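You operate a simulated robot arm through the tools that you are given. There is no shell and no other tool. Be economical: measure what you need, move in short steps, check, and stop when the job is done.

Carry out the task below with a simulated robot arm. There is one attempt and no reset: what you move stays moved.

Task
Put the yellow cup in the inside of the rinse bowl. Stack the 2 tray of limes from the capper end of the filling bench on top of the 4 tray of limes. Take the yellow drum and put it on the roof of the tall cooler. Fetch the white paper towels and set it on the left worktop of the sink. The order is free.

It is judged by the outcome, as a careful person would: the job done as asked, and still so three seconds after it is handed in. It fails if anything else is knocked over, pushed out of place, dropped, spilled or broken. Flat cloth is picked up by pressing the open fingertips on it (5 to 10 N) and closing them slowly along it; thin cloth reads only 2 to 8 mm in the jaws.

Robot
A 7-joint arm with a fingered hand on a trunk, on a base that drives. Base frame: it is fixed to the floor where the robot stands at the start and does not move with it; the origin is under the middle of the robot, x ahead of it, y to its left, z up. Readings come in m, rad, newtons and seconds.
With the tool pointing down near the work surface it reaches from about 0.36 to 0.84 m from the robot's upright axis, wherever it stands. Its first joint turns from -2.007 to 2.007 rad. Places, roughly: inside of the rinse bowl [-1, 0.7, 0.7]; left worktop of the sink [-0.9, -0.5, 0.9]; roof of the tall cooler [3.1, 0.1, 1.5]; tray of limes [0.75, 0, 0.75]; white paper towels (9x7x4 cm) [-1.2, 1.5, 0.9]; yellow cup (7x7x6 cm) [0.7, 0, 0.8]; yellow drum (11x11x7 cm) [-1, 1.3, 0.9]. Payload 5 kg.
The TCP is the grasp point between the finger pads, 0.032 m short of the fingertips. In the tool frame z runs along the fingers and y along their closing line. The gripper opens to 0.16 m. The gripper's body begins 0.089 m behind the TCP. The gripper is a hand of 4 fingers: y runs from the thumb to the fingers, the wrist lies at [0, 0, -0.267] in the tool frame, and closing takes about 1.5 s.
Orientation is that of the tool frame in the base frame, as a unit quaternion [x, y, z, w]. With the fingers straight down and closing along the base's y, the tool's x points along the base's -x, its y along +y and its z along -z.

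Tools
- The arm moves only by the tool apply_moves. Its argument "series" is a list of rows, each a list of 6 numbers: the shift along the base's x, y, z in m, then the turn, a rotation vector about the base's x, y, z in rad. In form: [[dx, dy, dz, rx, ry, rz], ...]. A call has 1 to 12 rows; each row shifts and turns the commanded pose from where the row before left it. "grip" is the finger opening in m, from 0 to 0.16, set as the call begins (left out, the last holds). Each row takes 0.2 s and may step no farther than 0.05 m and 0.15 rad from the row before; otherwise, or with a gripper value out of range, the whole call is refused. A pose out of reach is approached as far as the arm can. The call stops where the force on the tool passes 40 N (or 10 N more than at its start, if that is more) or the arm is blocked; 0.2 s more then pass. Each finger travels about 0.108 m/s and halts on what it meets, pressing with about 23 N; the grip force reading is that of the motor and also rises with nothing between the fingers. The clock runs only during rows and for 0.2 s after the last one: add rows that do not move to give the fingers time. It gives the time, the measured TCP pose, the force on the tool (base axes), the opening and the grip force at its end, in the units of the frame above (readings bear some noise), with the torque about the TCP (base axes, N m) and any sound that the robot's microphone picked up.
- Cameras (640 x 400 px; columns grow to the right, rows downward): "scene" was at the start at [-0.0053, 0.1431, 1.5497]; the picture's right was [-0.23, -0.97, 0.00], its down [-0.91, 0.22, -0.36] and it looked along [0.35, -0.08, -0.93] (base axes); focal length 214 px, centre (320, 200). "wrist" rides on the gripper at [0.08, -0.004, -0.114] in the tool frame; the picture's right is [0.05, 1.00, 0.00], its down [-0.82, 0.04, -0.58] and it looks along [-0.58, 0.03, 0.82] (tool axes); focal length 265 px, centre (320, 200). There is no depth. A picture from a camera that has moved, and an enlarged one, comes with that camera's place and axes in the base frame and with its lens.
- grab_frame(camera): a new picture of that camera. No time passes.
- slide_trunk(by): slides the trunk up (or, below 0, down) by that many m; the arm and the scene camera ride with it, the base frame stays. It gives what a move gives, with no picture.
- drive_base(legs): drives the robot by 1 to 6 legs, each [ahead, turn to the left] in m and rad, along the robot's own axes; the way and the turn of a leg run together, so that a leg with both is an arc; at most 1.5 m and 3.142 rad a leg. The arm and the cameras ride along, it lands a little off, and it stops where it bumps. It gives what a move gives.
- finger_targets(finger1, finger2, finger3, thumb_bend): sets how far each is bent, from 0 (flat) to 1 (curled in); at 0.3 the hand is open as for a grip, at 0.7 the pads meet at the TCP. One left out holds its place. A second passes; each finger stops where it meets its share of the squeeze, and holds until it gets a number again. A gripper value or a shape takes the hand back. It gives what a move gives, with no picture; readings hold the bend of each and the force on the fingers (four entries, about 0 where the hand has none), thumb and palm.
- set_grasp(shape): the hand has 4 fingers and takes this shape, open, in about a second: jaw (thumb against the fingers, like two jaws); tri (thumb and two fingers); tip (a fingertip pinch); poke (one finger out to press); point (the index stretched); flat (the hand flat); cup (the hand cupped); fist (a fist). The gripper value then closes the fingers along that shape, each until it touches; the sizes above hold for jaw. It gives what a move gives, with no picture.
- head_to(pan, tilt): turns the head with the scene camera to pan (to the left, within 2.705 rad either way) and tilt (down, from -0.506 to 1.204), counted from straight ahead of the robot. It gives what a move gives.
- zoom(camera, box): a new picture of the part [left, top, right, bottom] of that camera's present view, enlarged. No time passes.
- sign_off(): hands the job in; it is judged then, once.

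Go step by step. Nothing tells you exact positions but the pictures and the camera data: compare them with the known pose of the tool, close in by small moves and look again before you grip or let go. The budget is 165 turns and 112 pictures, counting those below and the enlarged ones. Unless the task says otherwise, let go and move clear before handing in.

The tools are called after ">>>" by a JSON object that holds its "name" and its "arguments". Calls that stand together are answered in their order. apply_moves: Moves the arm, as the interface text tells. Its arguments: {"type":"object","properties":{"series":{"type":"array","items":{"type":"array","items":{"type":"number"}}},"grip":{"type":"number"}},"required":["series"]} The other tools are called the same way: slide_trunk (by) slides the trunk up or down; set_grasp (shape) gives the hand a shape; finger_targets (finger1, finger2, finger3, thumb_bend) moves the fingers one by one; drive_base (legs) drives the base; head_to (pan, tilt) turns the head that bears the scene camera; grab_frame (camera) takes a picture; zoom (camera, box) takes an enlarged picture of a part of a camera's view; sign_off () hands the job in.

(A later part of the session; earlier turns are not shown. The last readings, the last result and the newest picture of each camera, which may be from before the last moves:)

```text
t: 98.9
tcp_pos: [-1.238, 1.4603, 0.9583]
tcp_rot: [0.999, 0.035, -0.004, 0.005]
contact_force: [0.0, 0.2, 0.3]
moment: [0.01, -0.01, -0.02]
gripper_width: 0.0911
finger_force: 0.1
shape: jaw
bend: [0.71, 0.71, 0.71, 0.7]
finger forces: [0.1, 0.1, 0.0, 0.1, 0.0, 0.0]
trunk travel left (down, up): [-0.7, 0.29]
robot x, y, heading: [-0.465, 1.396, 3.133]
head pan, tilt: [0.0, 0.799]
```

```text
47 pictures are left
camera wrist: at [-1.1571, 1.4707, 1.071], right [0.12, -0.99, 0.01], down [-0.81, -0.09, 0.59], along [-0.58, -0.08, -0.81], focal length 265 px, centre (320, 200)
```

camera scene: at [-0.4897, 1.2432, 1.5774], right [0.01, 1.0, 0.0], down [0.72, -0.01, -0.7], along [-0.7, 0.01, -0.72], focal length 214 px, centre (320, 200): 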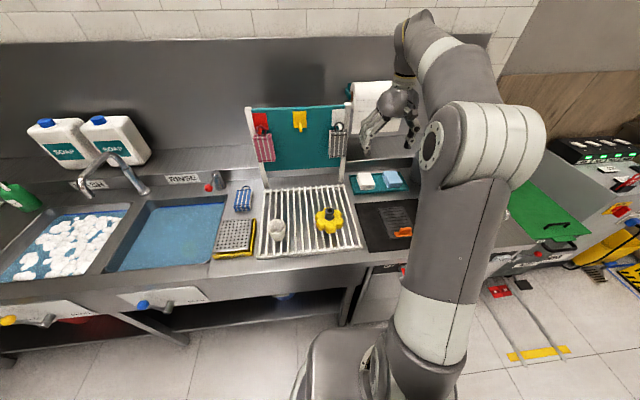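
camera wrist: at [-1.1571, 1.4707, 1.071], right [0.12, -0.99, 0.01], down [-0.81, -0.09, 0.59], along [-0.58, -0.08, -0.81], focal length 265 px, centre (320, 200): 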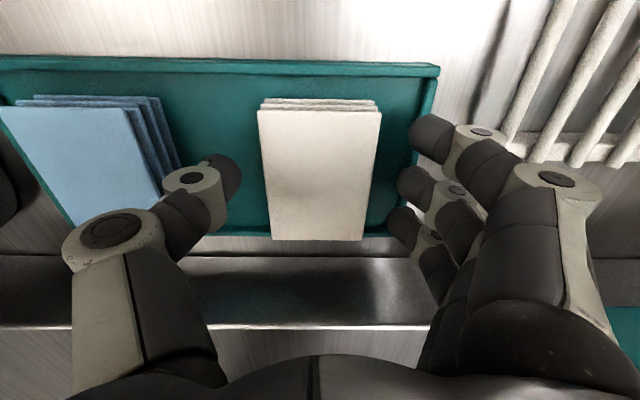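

Now aligned and centred. Descend in small steps.

>>> {"name": "apply_moves", "arguments": {"series": [[0, 0, -0.01, 0, 0, 0], [0, 0, -0.008, 0, 0, 0], [0, 0, -0.006, 0, 0, 0], [0, 0, 0, 0, 0, 0]]}}

>>> {"name": "grab_frame", "arguments": {"camera": "wrist"}}

```text
t: 99.6
tcp_pos: [-1.2397, 1.4593, 0.9499]
tcp_rot: [0.999, 0.034, -0.014, 0.005]
contact_force: [1.2, 0.4, 19.8]
moment: [-1.09, -0.64, 0.07]
gripper_width: 0.0908
finger_force: 0.1
shape: jaw
bend: [0.73, 0.72, 0.71, 0.7]
finger forces: [14.7, 4.7, 0.1, 0.1, 0.1, 0.0]
trunk travel left (down, up): [-0.7, 0.29]
robot x, y, heading: [-0.4639, 1.3985, 3.139]
head pan, tilt: [0.0, 0.799]
stopped in row 3: the force on the tool passed its limit (the readings are from after the stop); the commanded pose is now the measured one
```

```text
46 pictures are left
camera wrist: at [-1.1575, 1.4705, 1.0609], right [0.12, -0.99, 0.01], down [-0.79, -0.09, 0.6], along [-0.6, -0.08, -0.8], focal length 265 px, centre (320, 200)
```

wrist: 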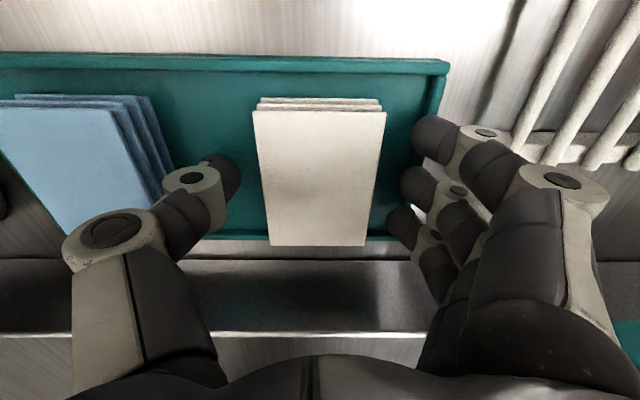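

This time the fingertip hit the tray's rim (y≈1.40, z≈0.91). Raise slightly, narrow to 0.082, and close from about z=0.944, which still engages the stack.

>>> {"name": "apply_moves", "arguments": {"series": [[0, 0, 0.01, 0, -0.02, 0], [0, 0, 0, 0, 0, 0], [0, 0.001, 0, 0, 0, 0], [0, 0, -0.008, 0, 0, 0], [0, 0, -0.007, 0, 0, 0], [0, 0, 0, 0, 0, 0]], "grip": 0.081}}

>>> {"name": "grab_frame", "arguments": {"camera": "wrist"}}

```text
t: 101.0
tcp_pos: [-1.2405, 1.4605, 0.9411]
tcp_rot: [0.999, 0.034, -0.002, 0.006]
contact_force: [-1.3, 1.8, 9.3]
moment: [-0.01, -0.08, -0.06]
gripper_width: 0.0805
finger_force: 0.1
shape: jaw
bend: [0.73, 0.73, 0.72, 0.7]
finger forces: [4.2, 1.9, 0.5, 0.0, 4.0, 0.0]
trunk travel left (down, up): [-0.7, 0.29]
robot x, y, heading: [-0.4677, 1.3984, 3.129]
head pan, tilt: [0.0, 0.799]
```

```text
45 pictures are left
camera wrist: at [-1.1605, 1.4716, 1.0553], right [0.12, -0.99, 0.01], down [-0.81, -0.09, 0.58], along [-0.58, -0.08, -0.81], focal length 265 px, centre (320, 200)
```

wrist: 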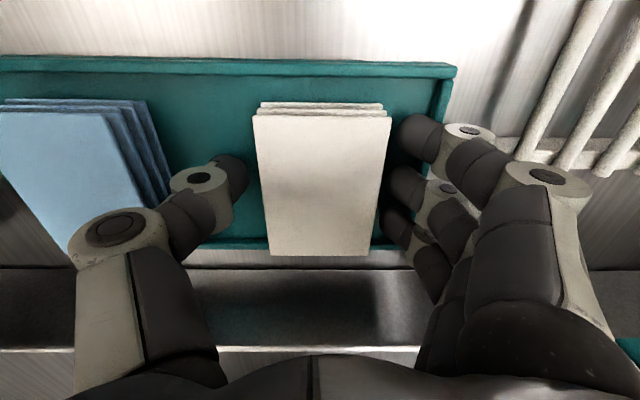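

Both thumb and fingers now rest lightly on the tray floor: full depth. Raise 2 mm and close.

>>> {"name": "apply_moves", "arguments": {"series": [[0, 0, 0.004, 0, 0, 0], [0, 0, 0, 0, 0, 0], [0, 0, 0, 0, 0, 0], [0, 0, 0, 0, 0, 0], [0, 0, 0, 0, 0, 0], [0, 0, 0, 0, 0, 0]], "grip": 0.05}}

>>> {"name": "grab_frame", "arguments": {"camera": "wrist"}}

```text
t: 102.4
tcp_pos: [-1.2399, 1.4607, 0.9445]
tcp_rot: [0.999, 0.035, -0.001, 0.006]
contact_force: [-1.5, 0.3, 0.5]
moment: [0.0, -0.01, 0.01]
gripper_width: 0.0592
finger_force: 22.9
shape: jaw
bend: [0.74, 0.74, 0.74, 0.71]
finger forces: [7.1, 6.7, 7.3, 0.1, 21.2, 0.0]
trunk travel left (down, up): [-0.7, 0.29]
robot x, y, heading: [-0.4678, 1.4028, 3.136]
head pan, tilt: [0.0, 0.799]
```

```text
44 pictures are left
camera wrist: at [-1.1605, 1.4709, 1.0579], right [0.12, -0.99, 0.01], down [-0.81, -0.09, 0.58], along [-0.57, -0.08, -0.82], focal length 265 px, centre (320, 200)
```

wrist: 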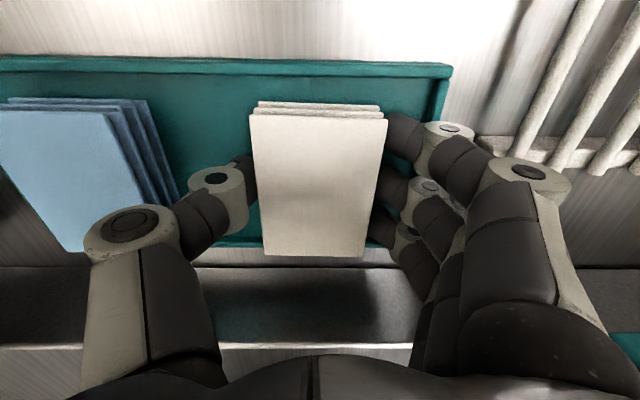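

Gripped at 0.059 m. Lift straight up and retract.

>>> {"name": "apply_moves", "arguments": {"series": [[0, 0, 0.015, 0, 0, 0], [0, 0, 0.03, 0, 0, 0], [0, 0, 0.04, 0, 0, 0], [0.01, 0, 0.045, 0, 0, 0], [0.015, 0, 0.045, 0, 0, 0], [0.02, 0, 0.045, 0, 0, 0], [0.03, 0, 0.04, 0, 0, 0], [0.03, 0, 0.04, 0, 0, 0], [0.04, 0, 0.03, 0, 0, 0], [0.04, 0, 0.02, 0, 0, 0], [0.04, 0, 0, 0, 0, 0], [0, 0, 0, 0, 0, 0]]}}

>>> {"name": "grab_frame", "arguments": {"camera": "wrist"}}

>>> {"name": "grab_frame", "arguments": {"camera": "scene"}}

```text
t: 105.0
tcp_pos: [-1.0146, 1.4602, 1.2932]
tcp_rot: [0.999, 0.035, 0.0, 0.005]
contact_force: [-0.6, 0.3, -0.8]
moment: [-0.01, -0.02, 0.02]
gripper_width: 0.0589
finger_force: 22.7
shape: jaw
bend: [0.74, 0.74, 0.74, 0.71]
finger forces: [7.1, 6.6, 7.3, 0.0, 21.1, 0.0]
trunk travel left (down, up): [-0.7, 0.29]
robot x, y, heading: [-0.4694, 1.4008, 3.128]
head pan, tilt: [0.0, 0.799]
```

```text
43 pictures are left
camera wrist: at [-0.9358, 1.4711, 1.4068], right [0.12, -0.99, 0.01], down [-0.81, -0.09, 0.58], along [-0.57, -0.08, -0.82], focal length 265 px, centre (320, 200)
```

wrist: 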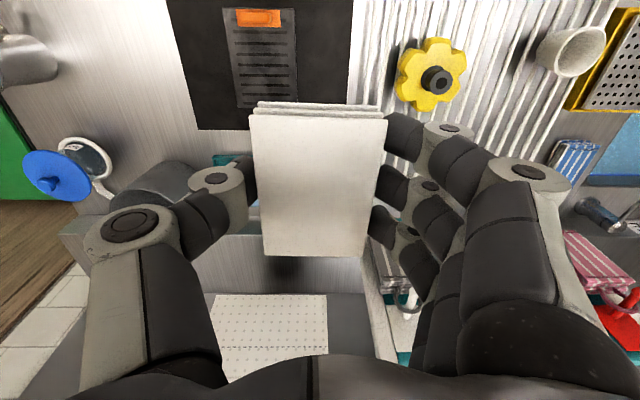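

```text
42 pictures are left
camera scene: at [-0.4903, 1.2432, 1.5774], right [0.01, 1.0, 0.0], down [0.72, -0.01, -0.7], along [-0.7, 0.01, -0.72], focal length 214 px, centre (320, 200)
```

scene: 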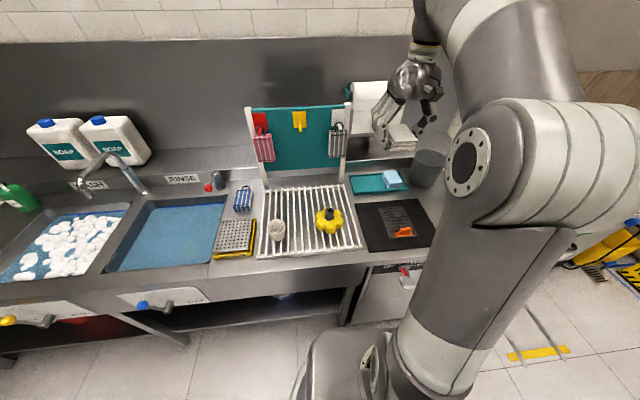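

The white stack is in hand, nothing disturbed. Back away, turn, reverse along the aisle, and face the left worktop.

>>> {"name": "drive_base", "arguments": {"legs": [[-0.2, 0], [0, -1.565], [-1.5, 0], [0, 1.57]]}}

>>> {"name": "head_to", "arguments": {"pan": 0.4, "tilt": 0.8}}

>>> {"name": "grab_frame", "arguments": {"camera": "scene"}}

```text
t: 121.3
tcp_pos: [-0.7813, -0.0732, 1.2932]
tcp_rot: [0.998, 0.059, -0.001, 0.005]
contact_force: [0.2, 0.7, -0.2]
moment: [0.0, 0.0, 0.01]
gripper_width: 0.0587
finger_force: 22.9
shape: jaw
bend: [0.74, 0.74, 0.74, 0.71]
finger forces: [7.1, 6.6, 7.3, 0.0, 20.9, 0.0]
trunk travel left (down, up): [-0.7, 0.29]
robot x, y, heading: [-0.2334, -0.1062, -3.095]
head pan, tilt: [0.0, 0.799]
```

```text
t: 122.2
tcp_pos: [-0.7828, -0.0724, 1.2935]
tcp_rot: [0.998, 0.058, -0.001, 0.004]
contact_force: [0.2, 0.0, -0.5]
moment: [-0.03, 0.01, -0.03]
gripper_width: 0.0589
finger_force: 22.7
shape: jaw
bend: [0.74, 0.74, 0.74, 0.71]
finger forces: [7.0, 6.6, 7.3, 0.1, 21.0, 0.1]
trunk travel left (down, up): [-0.7, 0.29]
robot x, y, heading: [-0.2294, -0.1086, -3.104]
head pan, tilt: [0.4, 0.799]
```

```text
41 pictures are left
camera scene: at [-0.2385, -0.2951, 1.5774], right [-0.43, 0.9, 0.0], down [0.65, 0.31, -0.7], along [-0.63, -0.3, -0.72], focal length 214 px, centre (320, 200)
```

scene: 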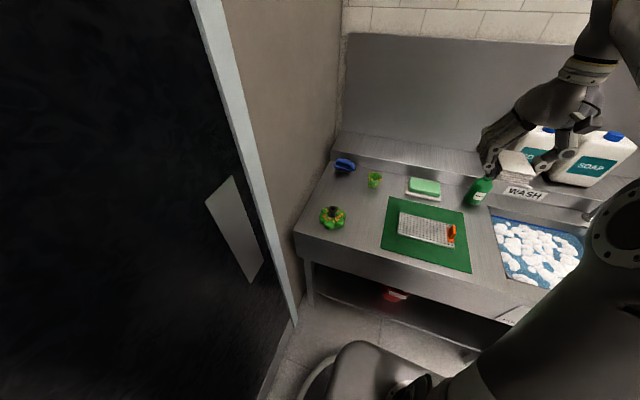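

Free spot at about (-0.90,-0.40) between the mat, the green cup and the lobed thing. Move over it.

>>> {"name": "apply_moves", "arguments": {"series": [[-0.0165, -0.046, 0, 0, 0, 0], [-0.0165, -0.046, 0, 0, 0, 0], [-0.0165, -0.046, 0, 0, 0, 0], [-0.0165, -0.046, 0, 0, 0, 0], [-0.0165, -0.046, 0, 0, 0, 0], [-0.0165, -0.046, 0, 0, 0, 0], [-0.018, -0.046, 0, 0, 0, 0], [0, -0.006, -0.04, 0, 0, 0], [0, 0, -0.04, 0, 0, 0], [0, 0, -0.04, 0, 0, 0], [0, 0, -0.04, 0, 0, 0], [0, 0, 0, 0, 0, 0]]}}

>>> {"name": "grab_frame", "arguments": {"camera": "wrist"}}

>>> {"name": "zoom", "arguments": {"camera": "scene", "box": [280, 110, 480, 260]}}

```text
t: 124.8
tcp_pos: [-0.8757, -0.3528, 1.1325]
tcp_rot: [0.998, 0.059, 0.0, 0.006]
contact_force: [-0.1, 1.5, -0.3]
moment: [-0.02, -0.02, 0.01]
gripper_width: 0.058
finger_force: 23.0
shape: jaw
bend: [0.74, 0.74, 0.74, 0.71]
finger forces: [6.9, 6.5, 7.1, 0.1, 20.5, 0.0]
out of reach, approached as far as the arm can: row 6, 7
trunk travel left (down, up): [-0.7, 0.29]
robot x, y, heading: [-0.2301, -0.106, -3.098]
head pan, tilt: [0.4, 0.799]
```

```text
40 pictures are left
camera wrist: at [-0.7954, -0.3385, 1.2463], right [0.17, -0.99, 0.01], down [-0.8, -0.13, 0.58], along [-0.57, -0.11, -0.82], focal length 265 px, centre (320, 200)
```

wrist: 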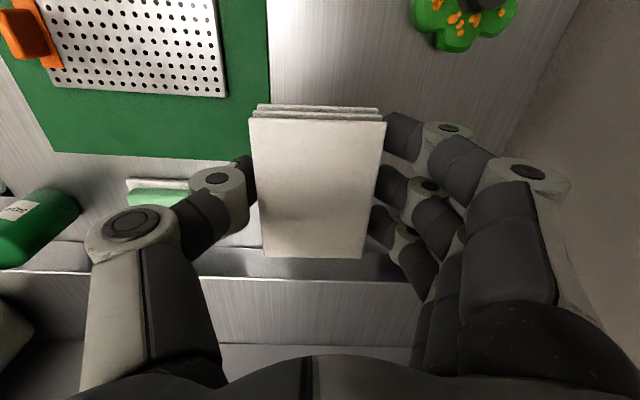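

```text
2.67 times, centred on (380, 185) of scene
camera zoom: at [-0.2386, -0.2954, 1.5774], right [-0.43, 0.9, 0.0], down [0.65, 0.31, -0.7], along [-0.63, -0.3, -0.72], focal length 572 px, centre (160, 240)
```

zoom: 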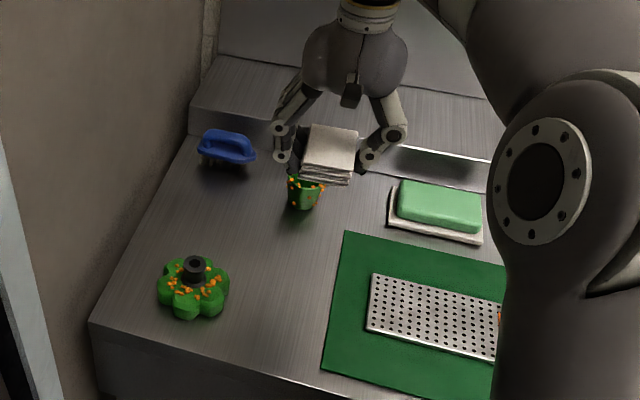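

Shift to (-0.885,-0.395) and descend to just above the surface.

>>> {"name": "apply_moves", "arguments": {"series": [[-0.005, -0.021, -0.02, 0, 0, 0], [-0.004, -0.021, -0.03, 0, 0, 0], [0, 0, -0.04, 0, 0, 0], [0, 0, -0.04, 0, 0, 0], [0, 0, -0.03, 0, 0, 0], [0, 0, 0, 0, 0, 0]]}}

>>> {"name": "grab_frame", "arguments": {"camera": "wrist"}}

>>> {"name": "zoom", "arguments": {"camera": "scene", "box": [280, 110, 480, 260]}}

```text
t: 126.2
tcp_pos: [-0.8818, -0.3952, 0.9733]
tcp_rot: [0.998, 0.059, -0.001, 0.005]
contact_force: [0.8, 0.5, -0.6]
moment: [-0.02, 0.0, 0.03]
gripper_width: 0.0584
finger_force: 22.4
shape: jaw
bend: [0.74, 0.74, 0.74, 0.71]
finger forces: [6.9, 6.5, 7.0, 0.0, 20.5, 0.0]
trunk travel left (down, up): [-0.7, 0.29]
robot x, y, heading: [-0.2315, -0.1053, -3.098]
head pan, tilt: [0.4, 0.799]
```

```text
38 pictures are left
camera wrist: at [-0.8031, -0.3798, 1.0869], right [0.17, -0.99, 0.01], down [-0.8, -0.13, 0.58], along [-0.57, -0.11, -0.82], focal length 265 px, centre (320, 200)
```

wrist: 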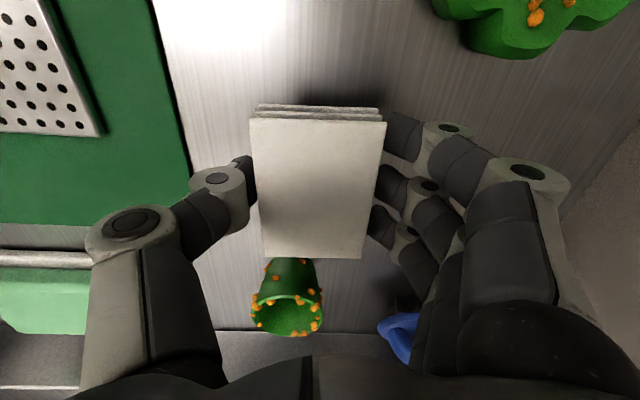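

```text
2.67 times, centred on (380, 185) of scene
camera zoom: at [-0.2385, -0.2954, 1.5774], right [-0.43, 0.9, 0.0], down [0.65, 0.31, -0.7], along [-0.63, -0.3, -0.72], focal length 572 px, centre (160, 240)
```

zoom: 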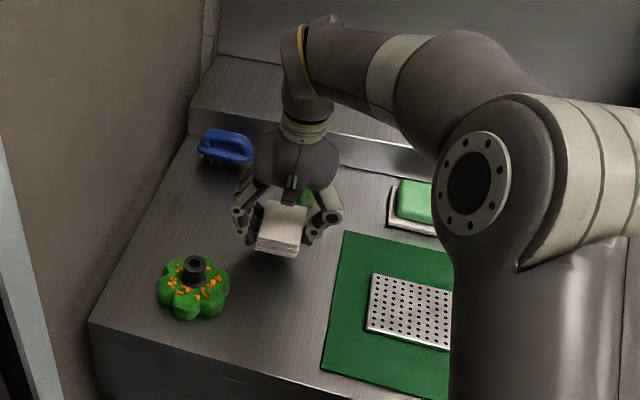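

Clear of the cup and other things. Lower until it touches.

>>> {"name": "apply_moves", "arguments": {"series": [[0, 0, -0.012, 0, 0, 0], [0, 0, -0.01, 0, 0, 0], [0, 0, -0.005, 0, 0, 0], [0, 0, -0.004, 0, 0, 0], [0, 0, -0.003, 0, 0, 0], [0, 0, 0, 0, 0, 0]]}}

```text
t: 127.6
tcp_pos: [-0.8843, -0.3963, 0.9377]
tcp_rot: [0.998, 0.059, 0.0, 0.005]
contact_force: [0.9, -0.3, -0.7]
moment: [0.0, -0.02, 0.02]
gripper_width: 0.058
finger_force: 23.2
shape: jaw
bend: [0.74, 0.74, 0.74, 0.71]
finger forces: [6.9, 6.5, 7.1, 0.0, 20.5, 0.0]
trunk travel left (down, up): [-0.7, 0.29]
robot x, y, heading: [-0.2302, -0.1078, -3.098]
head pan, tilt: [0.4, 0.799]
```

>>> {"name": "apply_moves", "arguments": {"series": [[0, 0, -0.003, 0, 0, 0], [0, 0, -0.003, 0, 0, 0], [0, 0, -0.003, 0, 0, 0], [0, 0, 0, 0, 0, 0]]}}

```text
t: 128.6
tcp_pos: [-0.8853, -0.3961, 0.9319]
tcp_rot: [0.998, 0.06, -0.003, 0.006]
contact_force: [-2.1, 0.2, 27.3]
moment: [0.78, -0.11, -0.01]
gripper_width: 0.0586
finger_force: 23.0
shape: jaw
bend: [0.74, 0.74, 0.73, 0.71]
finger forces: [13.3, 7.1, 7.5, 0.1, 42.2, 0.1]
trunk travel left (down, up): [-0.7, 0.29]
robot x, y, heading: [-0.2328, -0.1007, -3.101]
head pan, tilt: [0.4, 0.799]
```

Contact with the worktop. Ease up 3 mm, then open just wide enough.

>>> {"name": "apply_moves", "arguments": {"series": [[0, 0, 0.003, 0, 0, 0], [0, 0, 0, 0, 0, 0]]}}

>>> {"name": "apply_moves", "arguments": {"series": [[0, 0, 0, 0, 0, 0], [0, 0, 0, 0, 0, 0], [0, 0, 0, 0, 0, 0], [0, 0, 0.01, 0, 0, 0], [0, 0, 0.03, 0, 0, 0], [0, 0, 0.04, 0, 0, 0], [0, 0, 0.05, 0, 0, 0], [0, 0, 0.05, 0, 0, 0], [0, 0, 0.05, 0, 0, 0], [0, 0, 0, 0, 0, 0]], "grip": 0.1}}

>>> {"name": "zoom", "arguments": {"camera": "scene", "box": [280, 110, 480, 260]}}

```text
t: 129.2
tcp_pos: [-0.8846, -0.3955, 0.9329]
tcp_rot: [0.998, 0.059, -0.001, 0.006]
contact_force: [-5.3, -0.1, 21.4]
moment: [0.31, 0.15, 0.14]
gripper_width: 0.0583
finger_force: 23.1
shape: jaw
bend: [0.74, 0.74, 0.74, 0.71]
finger forces: [11.5, 8.8, 9.5, 0.0, 37.0, 0.0]
trunk travel left (down, up): [-0.7, 0.29]
robot x, y, heading: [-0.231, -0.103, -3.105]
head pan, tilt: [0.4, 0.799]
```

```text
t: 131.4
tcp_pos: [-0.8843, -0.3944, 1.1598]
tcp_rot: [0.998, 0.059, 0.0, 0.005]
contact_force: [-0.4, 0.6, -0.4]
moment: [0.02, -0.03, -0.01]
gripper_width: 0.1001
finger_force: 0.1
shape: jaw
bend: [0.71, 0.7, 0.7, 0.68]
finger forces: [0.0, 0.0, 0.1, 0.1, 0.0, 0.1]
trunk travel left (down, up): [-0.7, 0.29]
robot x, y, heading: [-0.229, -0.1072, -3.101]
head pan, tilt: [0.4, 0.799]
```

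```text
2.67 times, centred on (380, 185) of scene
camera zoom: at [-0.2385, -0.2953, 1.5774], right [-0.43, 0.9, 0.0], down [0.65, 0.31, -0.7], along [-0.63, -0.3, -0.72], focal length 572 px, centre (160, 240)
```

zoom: 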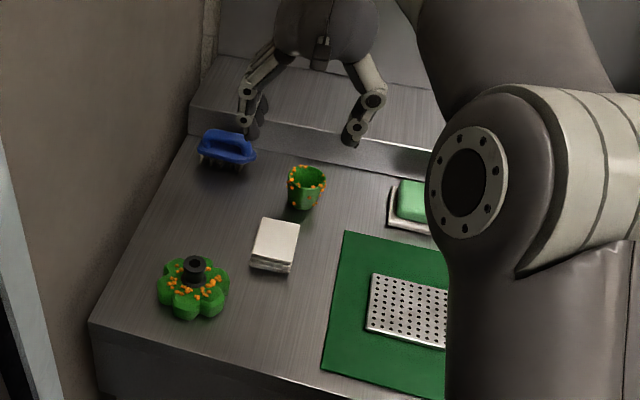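

Towels are set down neatly. Retract the arm and drive back to the drainboard for the drum.

>>> {"name": "apply_moves", "arguments": {"series": [[0.015, 0.045, 0.02, 0, 0, 0], [0.015, 0.045, 0.02, 0, 0, 0], [0.015, 0.045, 0.02, 0, 0, 0], [0.015, 0.045, 0.02, 0, 0, 0], [0.015, 0.045, 0.02, 0, 0, 0], [0.015, 0.045, 0.02, 0, 0, 0], [0.015, 0.045, 0.01, 0, 0, 0], [0, 0, 0, 0, 0, 0]], "grip": 0.16}}

>>> {"name": "drive_base", "arguments": {"legs": [[0, -1.61], [1.37, 0], [0, 1.57], [0.15, 0]]}}

>>> {"name": "head_to", "arguments": {"pan": 0.0, "tilt": 0.8}}

>>> {"name": "grab_frame", "arguments": {"camera": "wrist"}}

>>> {"name": "zoom", "arguments": {"camera": "scene", "box": [220, 100, 460, 270]}}

```text
refused: row 1 steps farther than a row can; nothing moved
```

```text
t: 146.9
tcp_pos: [-1.0655, 1.0228, 1.1592]
tcp_rot: [0.999, 0.037, 0.0, 0.005]
contact_force: [-0.2, -0.1, 0.5]
moment: [0.02, -0.02, 0.0]
gripper_width: 0.1
finger_force: 0.1
shape: jaw
bend: [0.71, 0.7, 0.7, 0.68]
finger forces: [0.0, 0.1, 0.1, 0.0, 0.0, 0.1]
trunk travel left (down, up): [-0.7, 0.29]
robot x, y, heading: [-0.3987, 1.2766, 3.138]
head pan, tilt: [0.4, 0.799]
```

```text
t: 147.8
tcp_pos: [-1.0652, 1.0226, 1.1606]
tcp_rot: [0.999, 0.037, 0.0, 0.005]
contact_force: [-0.1, -0.2, -0.3]
moment: [-0.04, 0.0, -0.02]
gripper_width: 0.0998
finger_force: 0.0
shape: jaw
bend: [0.71, 0.7, 0.7, 0.68]
finger forces: [0.0, 0.0, 0.0, 0.0, 0.0, 0.0]
trunk travel left (down, up): [-0.7, 0.29]
robot x, y, heading: [-0.4025, 1.2802, 3.133]
head pan, tilt: [0.0, 0.799]
```

```text
35 pictures are left
camera wrist: at [-0.9852, 1.0336, 1.2738], right [0.12, -0.99, 0.01], down [-0.81, -0.1, 0.58], along [-0.57, -0.08, -0.82], focal length 265 px, centre (320, 200)
```

wrist: 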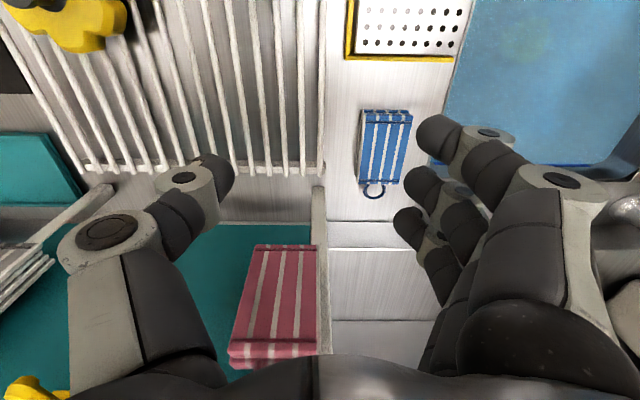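

```text
2.35 times, centred on (340, 185) of scene
camera zoom: at [-0.4206, 1.1225, 1.5774], right [0.0, 1.0, 0.0], down [0.72, 0.0, -0.7], along [-0.7, 0.0, -0.72], focal length 505 px, centre (273, 235)
```

zoom: 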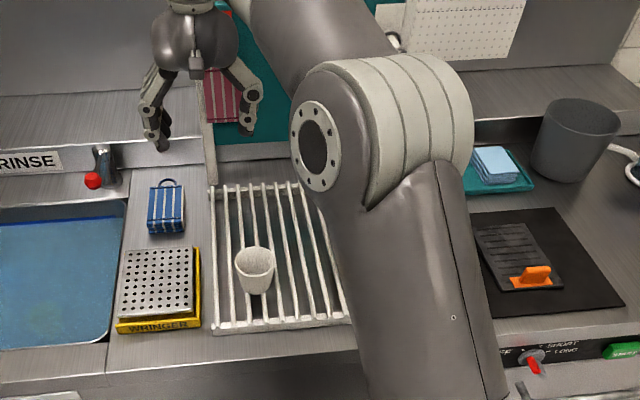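

The arm retract was refused (step too long) but the drive went without contact. Raise now and shift over the drum; also check the sink area for any disturbance.

>>> {"name": "apply_moves", "arguments": {"series": [[0.025, 0, 0.035, 0, 0, 0], [0.025, 0, 0.035, 0, 0, 0], [0.02, 0.03, 0.025, 0, 0, 0], [0.01, 0.045, 0, 0, 0, 0], [0.0, 0.045, 0, 0, 0, 0], [0.0, 0.045, 0, 0, 0, 0], [0.0, 0.045, 0, 0, 0, 0], [0, 0.03, 0, 0, 0, 0], [0, 0.01, 0, 0, 0, 0], [0, 0, 0, 0, 0, 0]], "grip": 0.16}}

>>> {"name": "grab_frame", "arguments": {"camera": "wrist"}}

>>> {"name": "head_to", "arguments": {"pan": 0.7, "tilt": 0.6}}

>>> {"name": "grab_frame", "arguments": {"camera": "scene"}}

```text
t: 150.0
tcp_pos: [-0.9853, 1.2734, 1.2558]
tcp_rot: [0.999, 0.037, -0.001, 0.006]
contact_force: [-0.1, 0.0, 0.8]
moment: [-0.02, 0.01, -0.01]
gripper_width: 0.1599
finger_force: 0.2
shape: jaw
bend: [0.3, 0.3, 0.3, 0.3]
finger forces: [0.0, 0.0, 0.1, 0.1, 0.0, 0.1]
trunk travel left (down, up): [-0.7, 0.29]
robot x, y, heading: [-0.3984, 1.2806, 3.137]
head pan, tilt: [0.0, 0.799]
```

```text
33 pictures are left
camera wrist: at [-0.9052, 1.2846, 1.3695], right [0.12, -0.99, 0.01], down [-0.81, -0.1, 0.58], along [-0.57, -0.08, -0.82], focal length 265 px, centre (320, 200)
```

wrist: 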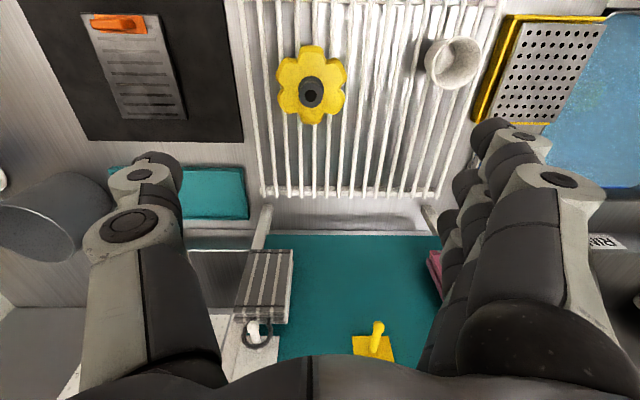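

```text
t: 151.1
tcp_pos: [-0.9854, 1.2733, 1.2552]
tcp_rot: [0.999, 0.037, 0.0, 0.005]
contact_force: [-0.2, 0.6, 0.3]
moment: [0.0, -0.01, -0.03]
gripper_width: 0.16
finger_force: 0.0
shape: jaw
bend: [0.3, 0.3, 0.3, 0.3]
finger forces: [0.1, 0.0, 0.0, 0.0, 0.0, 0.0]
trunk travel left (down, up): [-0.7, 0.29]
robot x, y, heading: [-0.4019, 1.2786, 3.135]
head pan, tilt: [0.7, 0.6]
```

```text
32 pictures are left
camera scene: at [-0.4079, 1.0658, 1.5943], right [-0.64, 0.77, 0.0], down [0.43, 0.36, -0.82], along [-0.63, -0.53, -0.57], focal length 214 px, centre (320, 200)
```

scene: 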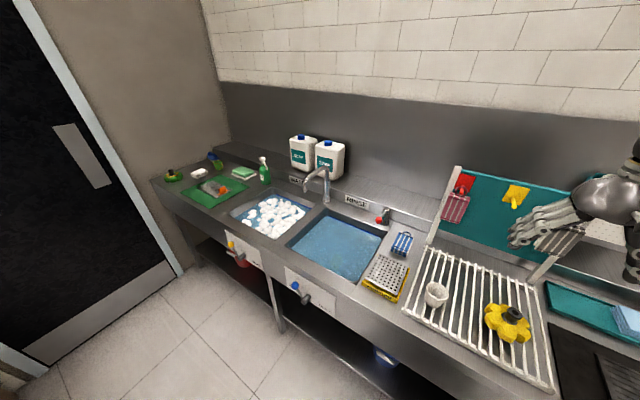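

Everything is in place. The drum is at about (-0.995,1.281) with its top near z≈0.99. Descend above it.

>>> {"name": "apply_moves", "arguments": {"series": [[-0.008, 0.008, -0.035, 0, 0, 0], [0, 0, -0.045, 0, 0, 0], [0, 0, -0.045, 0, 0, 0], [0, 0, -0.045, 0, 0, 0], [0, 0, -0.025, 0, 0, 0], [0, 0, 0, 0, 0, 0]]}}

>>> {"name": "grab_frame", "arguments": {"camera": "wrist"}}

```text
t: 152.5
tcp_pos: [-0.9933, 1.2824, 1.0603]
tcp_rot: [0.999, 0.037, 0.0, 0.005]
contact_force: [-0.3, 0.0, -0.2]
moment: [0.0, 0.01, 0.0]
gripper_width: 0.1601
finger_force: 0.1
shape: jaw
bend: [0.3, 0.3, 0.3, 0.3]
finger forces: [0.0, 0.0, 0.0, 0.0, 0.1, 0.0]
trunk travel left (down, up): [-0.7, 0.29]
robot x, y, heading: [-0.3984, 1.2803, 3.134]
head pan, tilt: [0.7, 0.6]
```

```text
31 pictures are left
camera wrist: at [-0.9126, 1.2933, 1.1735], right [0.12, -0.99, 0.01], down [-0.81, -0.1, 0.58], along [-0.57, -0.08, -0.82], focal length 265 px, centre (320, 200)
```

wrist: 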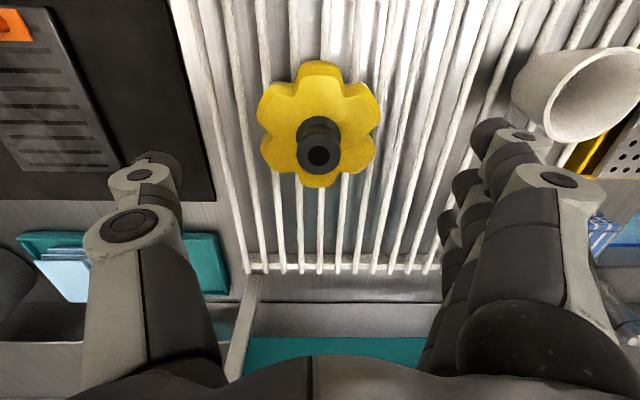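

Drum centred at (-0.995,1.282), white cup clear by 7 cm. Lower to grip height.

>>> {"name": "apply_moves", "arguments": {"series": [[-0.002, 0, -0.03, 0, 0, 0], [0, 0, -0.03, 0, 0, 0], [0, 0, -0.02, 0, 0, 0], [0, 0, -0.015, 0, 0, 0], [0, 0, 0, 0, 0, 0]]}}

>>> {"name": "grab_frame", "arguments": {"camera": "wrist"}}

>>> {"name": "head_to", "arguments": {"pan": 0.15, "tilt": 0.8}}

>>> {"name": "zoom", "arguments": {"camera": "scene", "box": [260, 130, 460, 270]}}

```text
t: 153.7
tcp_pos: [-0.9953, 1.2821, 0.9657]
tcp_rot: [0.999, 0.037, -0.001, 0.005]
contact_force: [-0.7, -0.6, -0.8]
moment: [-0.03, 0.01, -0.01]
gripper_width: 0.1597
finger_force: 0.1
shape: jaw
bend: [0.3, 0.3, 0.3, 0.3]
finger forces: [0.1, 0.0, 0.0, 0.0, 0.1, 0.0]
trunk travel left (down, up): [-0.7, 0.29]
robot x, y, heading: [-0.3949, 1.2822, 3.138]
head pan, tilt: [0.7, 0.6]
```

```text
30 pictures are left
camera wrist: at [-0.9152, 1.2921, 1.079], right [0.12, -0.99, 0.01], down [-0.81, -0.1, 0.58], along [-0.57, -0.08, -0.82], focal length 265 px, centre (320, 200)
```

wrist: 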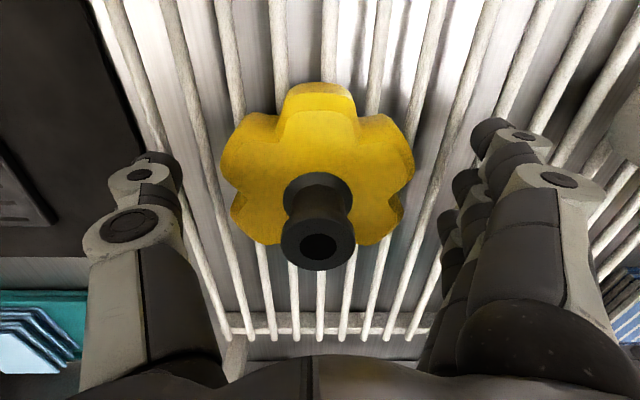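

```text
t: 154.6
tcp_pos: [-0.9942, 1.2794, 0.9655]
tcp_rot: [0.999, 0.037, -0.001, 0.005]
contact_force: [0.1, -0.5, 0.7]
moment: [0.01, 0.03, 0.0]
gripper_width: 0.1599
finger_force: 0.0
shape: jaw
bend: [0.3, 0.3, 0.3, 0.3]
finger forces: [0.0, 0.0, 0.0, 0.0, 0.0, 0.0]
trunk travel left (down, up): [-0.7, 0.29]
robot x, y, heading: [-0.3989, 1.2788, 3.137]
head pan, tilt: [0.15, 0.799]
```

```text
2.86 times, centred on (360, 200) of scene
camera zoom: at [-0.4198, 1.1106, 1.5774], right [-0.15, 0.99, 0.0], down [0.71, 0.1, -0.7], along [-0.69, -0.1, -0.72], focal length 613 px, centre (206, 200)
```

zoom: 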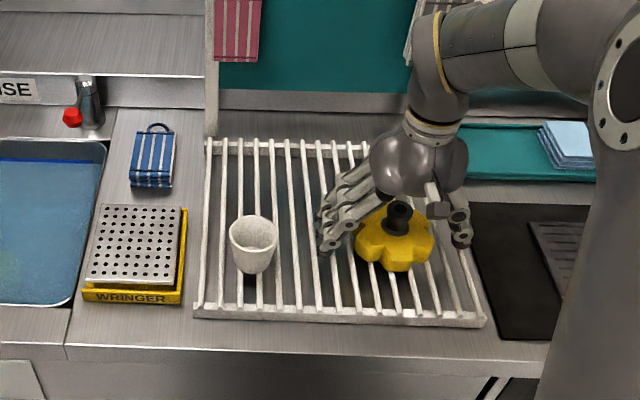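

Lobes' top is about 0.945, so go ~14 mm lower, then close.

>>> {"name": "apply_moves", "arguments": {"series": [[0, 0, -0.005, 0, 0, 0], [0, 0, -0.005, 0, 0, 0], [0, 0, -0.004, 0, 0, 0], [0, 0, 0, 0, 0, 0]]}}

>>> {"name": "apply_moves", "arguments": {"series": [[0, 0, 0, 0, 0, 0], [0, 0, 0, 0, 0, 0], [0, 0, 0, 0, 0, 0], [0, 0, 0, 0, 0, 0], [0, 0, 0, 0, 0, 0], [0, 0, 0, 0, 0, 0]], "grip": 0.09}}

>>> {"name": "grab_frame", "arguments": {"camera": "wrist"}}

```text
t: 155.5
tcp_pos: [-0.9953, 1.2795, 0.9583]
tcp_rot: [0.999, 0.037, -0.007, 0.005]
contact_force: [8.7, 1.1, 23.0]
moment: [0.3, -0.25, -0.03]
gripper_width: 0.1599
finger_force: 0.1
shape: jaw
bend: [0.3, 0.3, 0.3, 0.29]
finger forces: [5.0, 3.2, 1.9, 0.0, 12.7, 0.0]
trunk travel left (down, up): [-0.7, 0.29]
robot x, y, heading: [-0.4012, 1.2829, 3.136]
head pan, tilt: [0.15, 0.799]
stopped in row 4: the force on the tool passed its limit (the readings are from after the stop); the commanded pose is now the measured one
```

```text
t: 156.1
tcp_pos: [-0.9992, 1.2818, 0.9637]
tcp_rot: [0.999, 0.036, -0.012, 0.003]
contact_force: [0.4, 1.9, 34.1]
moment: [1.19, -0.26, -0.27]
gripper_width: 0.1542
finger_force: 22.9
shape: jaw
bend: [0.39, 0.39, 0.4, 0.35]
finger forces: [6.1, 3.8, 2.0, 0.1, 22.8, 0.0]
trunk travel left (down, up): [-0.7, 0.29]
robot x, y, heading: [-0.3977, 1.281, 3.136]
head pan, tilt: [0.15, 0.799]
stopped in row 3: the force on the tool passed its limit (the readings are from after the stop); the commanded pose is now the measured one
```

```text
28 pictures are left
camera wrist: at [-0.9164, 1.2924, 1.0749], right [0.12, -0.99, 0.01], down [-0.8, -0.1, 0.6], along [-0.59, -0.08, -0.8], focal length 265 px, centre (320, 200)
```

wrist: 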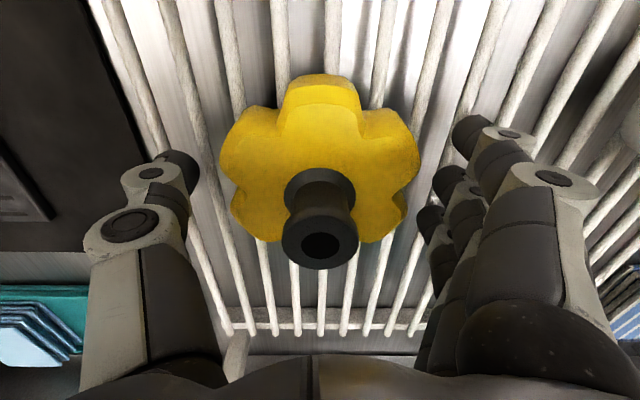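

Fingertips touched the rack bars. Raise to ~0.973, fix the pitch, and close there.

>>> {"name": "apply_moves", "arguments": {"series": [[0.003, 0, 0.01, 0, -0.022, 0], [0, 0, 0, 0, 0, 0]], "grip": 0.16}}

>>> {"name": "apply_moves", "arguments": {"series": [[0, 0, 0, 0, 0, 0], [0, 0, 0, 0, 0, 0], [0, 0, 0, 0, 0, 0], [0, 0, 0, 0, 0, 0], [0, 0, 0, 0, 0, 0], [0, 0, 0, 0, 0, 0]], "grip": 0.08}}

>>> {"name": "grab_frame", "arguments": {"camera": "wrist"}}

```text
t: 156.7
tcp_pos: [-0.994, 1.2821, 0.9664]
tcp_rot: [0.999, 0.036, 0.004, 0.005]
contact_force: [0.0, 0.1, 0.6]
moment: [0.05, 0.01, -0.01]
gripper_width: 0.1598
finger_force: 0.0
shape: jaw
bend: [0.3, 0.3, 0.3, 0.3]
finger forces: [0.0, 0.0, 0.0, 0.1, 0.1, 0.0]
trunk travel left (down, up): [-0.7, 0.29]
robot x, y, heading: [-0.4003, 1.2796, 3.134]
head pan, tilt: [0.15, 0.799]
```

```text
t: 158.1
tcp_pos: [-0.9956, 1.2811, 0.9679]
tcp_rot: [0.999, 0.037, 0.003, 0.006]
contact_force: [0.6, -1.2, -0.3]
moment: [0.01, 0.05, -0.04]
gripper_width: 0.0964
finger_force: 22.7
shape: jaw
bend: [0.72, 0.69, 0.71, 0.69]
finger forces: [6.4, 7.0, 6.5, 0.0, 20.3, 0.0]
trunk travel left (down, up): [-0.7, 0.29]
robot x, y, heading: [-0.4007, 1.2797, 3.133]
head pan, tilt: [0.15, 0.799]
```

```text
27 pictures are left
camera wrist: at [-0.9165, 1.2926, 1.0822], right [0.12, -0.99, 0.01], down [-0.81, -0.1, 0.57], along [-0.57, -0.08, -0.82], focal length 265 px, centre (320, 200)
```

wrist: 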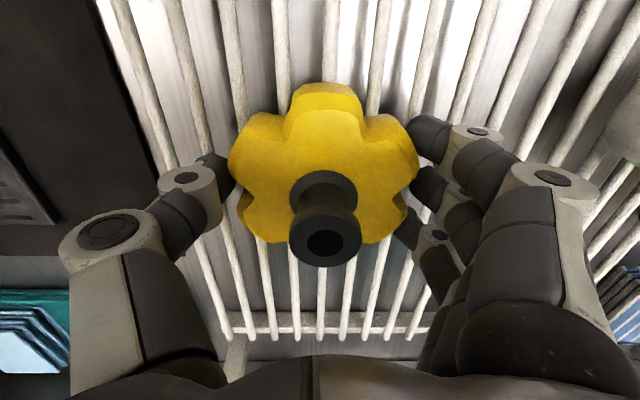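

Good grip with the thumb in a notch. Lift and retract.

>>> {"name": "apply_moves", "arguments": {"series": [[0, 0, 0.015, 0, 0, 0], [0, 0, 0.03, 0, 0, 0], [0, 0, 0.04, 0, 0, 0], [0.005, 0, 0.045, 0, 0, 0], [0.02, 0, 0.045, 0, 0, 0], [0.02, 0, 0.045, 0, 0, 0], [0.03, 0, 0.04, 0, 0, 0], [0.03, 0, 0.04, 0, 0, 0], [0, 0, 0.02, 0, 0, 0], [0, 0, 0, 0, 0, 0]]}}

>>> {"name": "grab_frame", "arguments": {"camera": "wrist"}}

```text
t: 160.3
tcp_pos: [-0.889, 1.2807, 1.2885]
tcp_rot: [0.999, 0.036, 0.003, 0.005]
contact_force: [0.1, 0.2, -0.8]
moment: [0.01, -0.02, -0.01]
gripper_width: 0.0961
finger_force: 22.9
shape: jaw
bend: [0.72, 0.69, 0.71, 0.69]
finger forces: [6.3, 6.9, 6.8, 0.0, 20.4, 0.0]
trunk travel left (down, up): [-0.7, 0.29]
robot x, y, heading: [-0.4015, 1.2782, 3.138]
head pan, tilt: [0.15, 0.799]
```

```text
26 pictures are left
camera wrist: at [-0.8108, 1.2899, 1.4026], right [0.12, -0.99, 0.01], down [-0.81, -0.1, 0.57], along [-0.57, -0.08, -0.82], focal length 265 px, centre (320, 200)
```

wrist: 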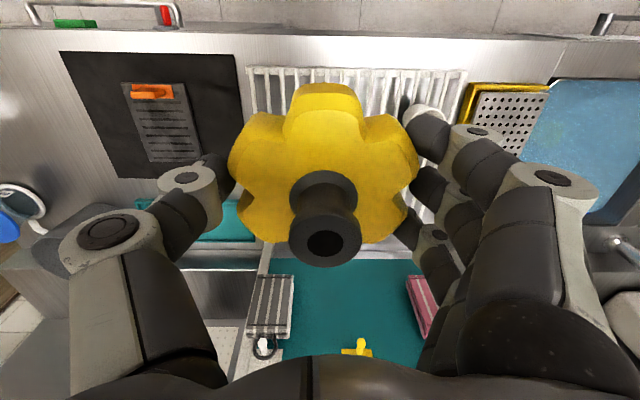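

Drum held. Back off, turn left through the open aisle and drive along the bench toward the cooler.

>>> {"name": "drive_base", "arguments": {"legs": [[-0.3, 0], [0, 3.14], [1.5, 0], [0.7, 0]]}}

>>> {"name": "head_to", "arguments": {"pan": -0.8, "tilt": 0.35}}

>>> {"name": "slide_trunk", "arguments": {"by": 0.29}}

>>> {"name": "grab_frame", "arguments": {"camera": "scene"}}

```text
t: 180.2
tcp_pos: [2.5826, 1.3864, 1.2881]
tcp_rot: [-0.059, 0.998, 0.005, -0.004]
contact_force: [0.5, -0.5, -0.7]
moment: [0.0, 0.09, -0.03]
gripper_width: 0.0964
finger_force: 22.7
shape: jaw
bend: [0.72, 0.69, 0.71, 0.69]
finger forces: [5.9, 6.9, 7.1, 0.0, 20.2, 0.1]
trunk travel left (down, up): [-0.7, 0.29]
robot x, y, heading: [2.0947, 1.3609, 0.034]
head pan, tilt: [0.15, 0.799]
```

```text
t: 181.5
tcp_pos: [2.5836, 1.3858, 1.2886]
tcp_rot: [-0.059, 0.998, 0.005, -0.004]
contact_force: [0.3, 0.5, -1.5]
moment: [0.03, -0.02, 0.0]
gripper_width: 0.0962
finger_force: 22.9
shape: jaw
bend: [0.72, 0.69, 0.71, 0.69]
finger forces: [6.0, 7.0, 7.1, 0.1, 20.2, 0.0]
trunk travel left (down, up): [-0.7, 0.29]
robot x, y, heading: [2.0919, 1.3603, 0.037]
head pan, tilt: [-0.799, 0.351]
```

```text
t: 184.4
tcp_pos: [2.5832, 1.3856, 1.5785]
tcp_rot: [-0.059, 0.998, 0.005, -0.004]
contact_force: [0.5, 0.2, -1.4]
moment: [0.0, 0.01, 0.0]
gripper_width: 0.0962
finger_force: 23.6
shape: jaw
bend: [0.72, 0.69, 0.71, 0.69]
finger forces: [6.0, 6.9, 7.1, 0.0, 20.2, 0.1]
trunk travel left (down, up): [-0.99, 0.0]
robot x, y, heading: [2.0922, 1.3654, 0.043]
head pan, tilt: [-0.799, 0.351]
```

```text
25 pictures are left
camera scene: at [2.0947, 1.4534, 1.907], right [-0.69, -0.72, 0.0], down [-0.25, 0.24, -0.94], along [0.68, -0.65, -0.34], focal length 214 px, centre (320, 200)
```

scene: 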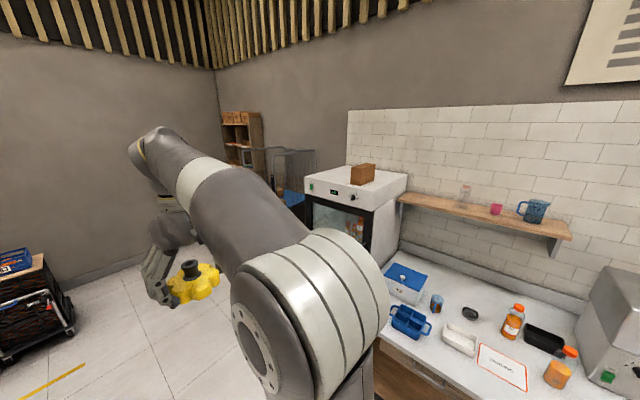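

The cooler's roof is in view with a cardboard box on it. Zoom in.

>>> {"name": "zoom", "arguments": {"camera": "scene", "box": [270, 130, 430, 270]}}

```text
2.86 times, centred on (350, 200) of scene
camera zoom: at [2.0947, 1.4534, 1.907], right [-0.69, -0.72, 0.0], down [-0.25, 0.24, -0.94], along [0.68, -0.65, -0.34], focal length 613 px, centre (234, 200)
```

zoom: 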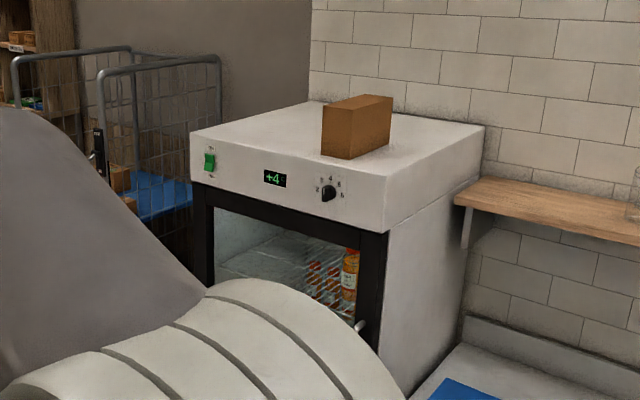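

Roof spans x≈2.75–3.42, y≈−0.27…0.40, with a box at x≈2.91–3.03. I'll aim for (3.2,0.2). Drive ahead, turn right and look before closing in.

>>> {"name": "drive_base", "arguments": {"legs": [[1.1, 0], [0, -1.61]]}}

>>> {"name": "apply_moves", "arguments": {"series": [[0, 0, 0.03, 0, 0, 0], [0, 0, 0.03, 0, 0, 0], [0, 0, 0.01, 0, 0, 0], [0, 0, 0, 0, 0, 0]]}}

>>> {"name": "head_to", "arguments": {"pan": 0.0, "tilt": 0.7}}

>>> {"name": "grab_frame", "arguments": {"camera": "scene"}}

```text
t: 193.9
tcp_pos: [3.2146, 0.9119, 1.5786]
tcp_rot: [0.668, 0.744, 0.007, 0.001]
contact_force: [-0.5, -0.2, -0.1]
moment: [0.01, 0.0, 0.01]
gripper_width: 0.096
finger_force: 22.7
shape: jaw
bend: [0.72, 0.69, 0.71, 0.69]
finger forces: [5.8, 6.9, 7.3, 0.1, 20.2, 0.0]
trunk travel left (down, up): [-0.99, 0.0]
robot x, y, heading: [3.1993, 1.3986, -1.543]
head pan, tilt: [-0.799, 0.351]
```

```text
t: 194.9
tcp_pos: [3.2141, 0.9114, 1.6495]
tcp_rot: [0.669, 0.743, 0.007, 0.001]
contact_force: [0.8, -0.5, -1.4]
moment: [-0.05, -0.08, 0.0]
gripper_width: 0.0961
finger_force: 22.9
shape: jaw
bend: [0.72, 0.69, 0.71, 0.69]
finger forces: [5.9, 6.8, 7.3, 0.0, 20.3, 0.1]
trunk travel left (down, up): [-0.99, 0.0]
robot x, y, heading: [3.1952, 1.402, -1.54]
head pan, tilt: [-0.799, 0.351]
```

```text
t: 196.0
tcp_pos: [3.2146, 0.911, 1.6488]
tcp_rot: [0.668, 0.744, 0.006, 0.001]
contact_force: [0.1, -0.1, -1.3]
moment: [-0.01, 0.01, 0.0]
gripper_width: 0.0962
finger_force: 22.5
shape: jaw
bend: [0.72, 0.69, 0.71, 0.69]
finger forces: [5.9, 6.9, 7.3, 0.1, 20.3, 0.0]
trunk travel left (down, up): [-0.99, 0.0]
robot x, y, heading: [3.1959, 1.4, -1.543]
head pan, tilt: [0.0, 0.7]
```

```text
23 pictures are left
camera scene: at [3.3547, 1.3804, 1.8757], right [-1.0, -0.03, 0.0], down [-0.02, 0.64, -0.77], along [0.02, -0.76, -0.64], focal length 214 px, centre (320, 200)
```

scene: 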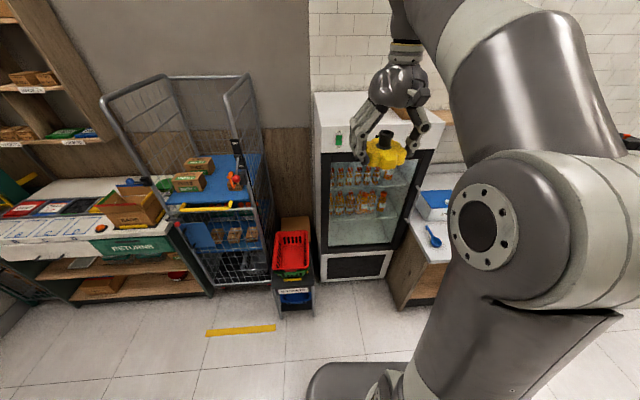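

A basket stand is at x≈3.5–3.7 and the bench end at x≈2.7, so the lane is free. Drive ahead 0.42 m with the drum above roof height.

>>> {"name": "drive_base", "arguments": {"legs": [[0.42, 0]]}}

>>> {"name": "head_to", "arguments": {"pan": 0.1, "tilt": 0.55}}

>>> {"name": "grab_frame", "arguments": {"camera": "scene"}}

>>> {"name": "grab_frame", "arguments": {"camera": "wrist"}}

```text
t: 198.6
tcp_pos: [3.2277, 0.493, 1.6486]
tcp_rot: [0.667, 0.745, 0.006, 0.001]
contact_force: [-0.8, 0.2, -1.6]
moment: [0.04, -0.01, -0.03]
gripper_width: 0.0959
finger_force: 23.2
shape: jaw
bend: [0.72, 0.69, 0.71, 0.69]
finger forces: [5.9, 6.9, 7.2, 0.0, 20.3, 0.1]
trunk travel left (down, up): [-0.99, 0.0]
robot x, y, heading: [3.2091, 0.9861, -1.544]
head pan, tilt: [0.0, 0.7]
```

```text
t: 199.3
tcp_pos: [3.2274, 0.4928, 1.6492]
tcp_rot: [0.667, 0.745, 0.007, 0.001]
contact_force: [-0.4, -0.7, -1.6]
moment: [-0.02, -0.05, -0.02]
gripper_width: 0.0959
finger_force: 23.2
shape: jaw
bend: [0.72, 0.69, 0.71, 0.69]
finger forces: [5.9, 6.9, 7.2, 0.1, 20.4, 0.1]
trunk travel left (down, up): [-0.99, 0.0]
robot x, y, heading: [3.2107, 0.982, -1.54]
head pan, tilt: [0.099, 0.55]
```

```text
22 pictures are left
camera scene: at [3.3765, 0.9591, 1.8887], right [-0.99, -0.13, 0.0], down [-0.07, 0.52, -0.85], along [0.11, -0.85, -0.52], focal length 214 px, centre (320, 200)
```

scene: 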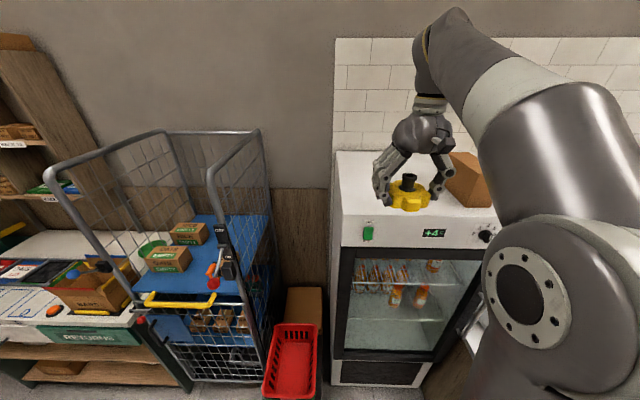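

```text
21 pictures are left
camera wrist: at [3.2145, 0.5722, 1.7634], right [0.99, 0.16, 0.01], down [0.13, -0.81, 0.57], along [0.1, -0.56, -0.82], focal length 265 px, centre (320, 200)
```

wrist: 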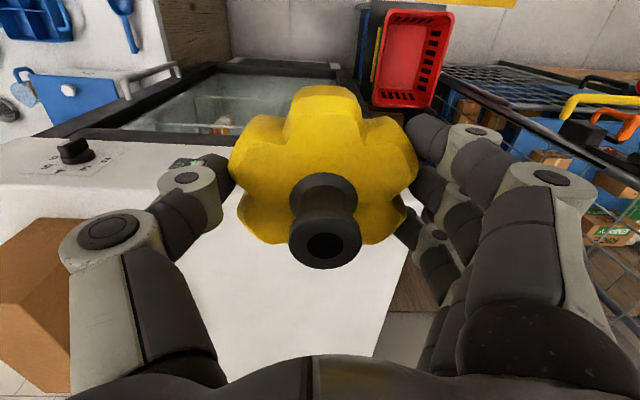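

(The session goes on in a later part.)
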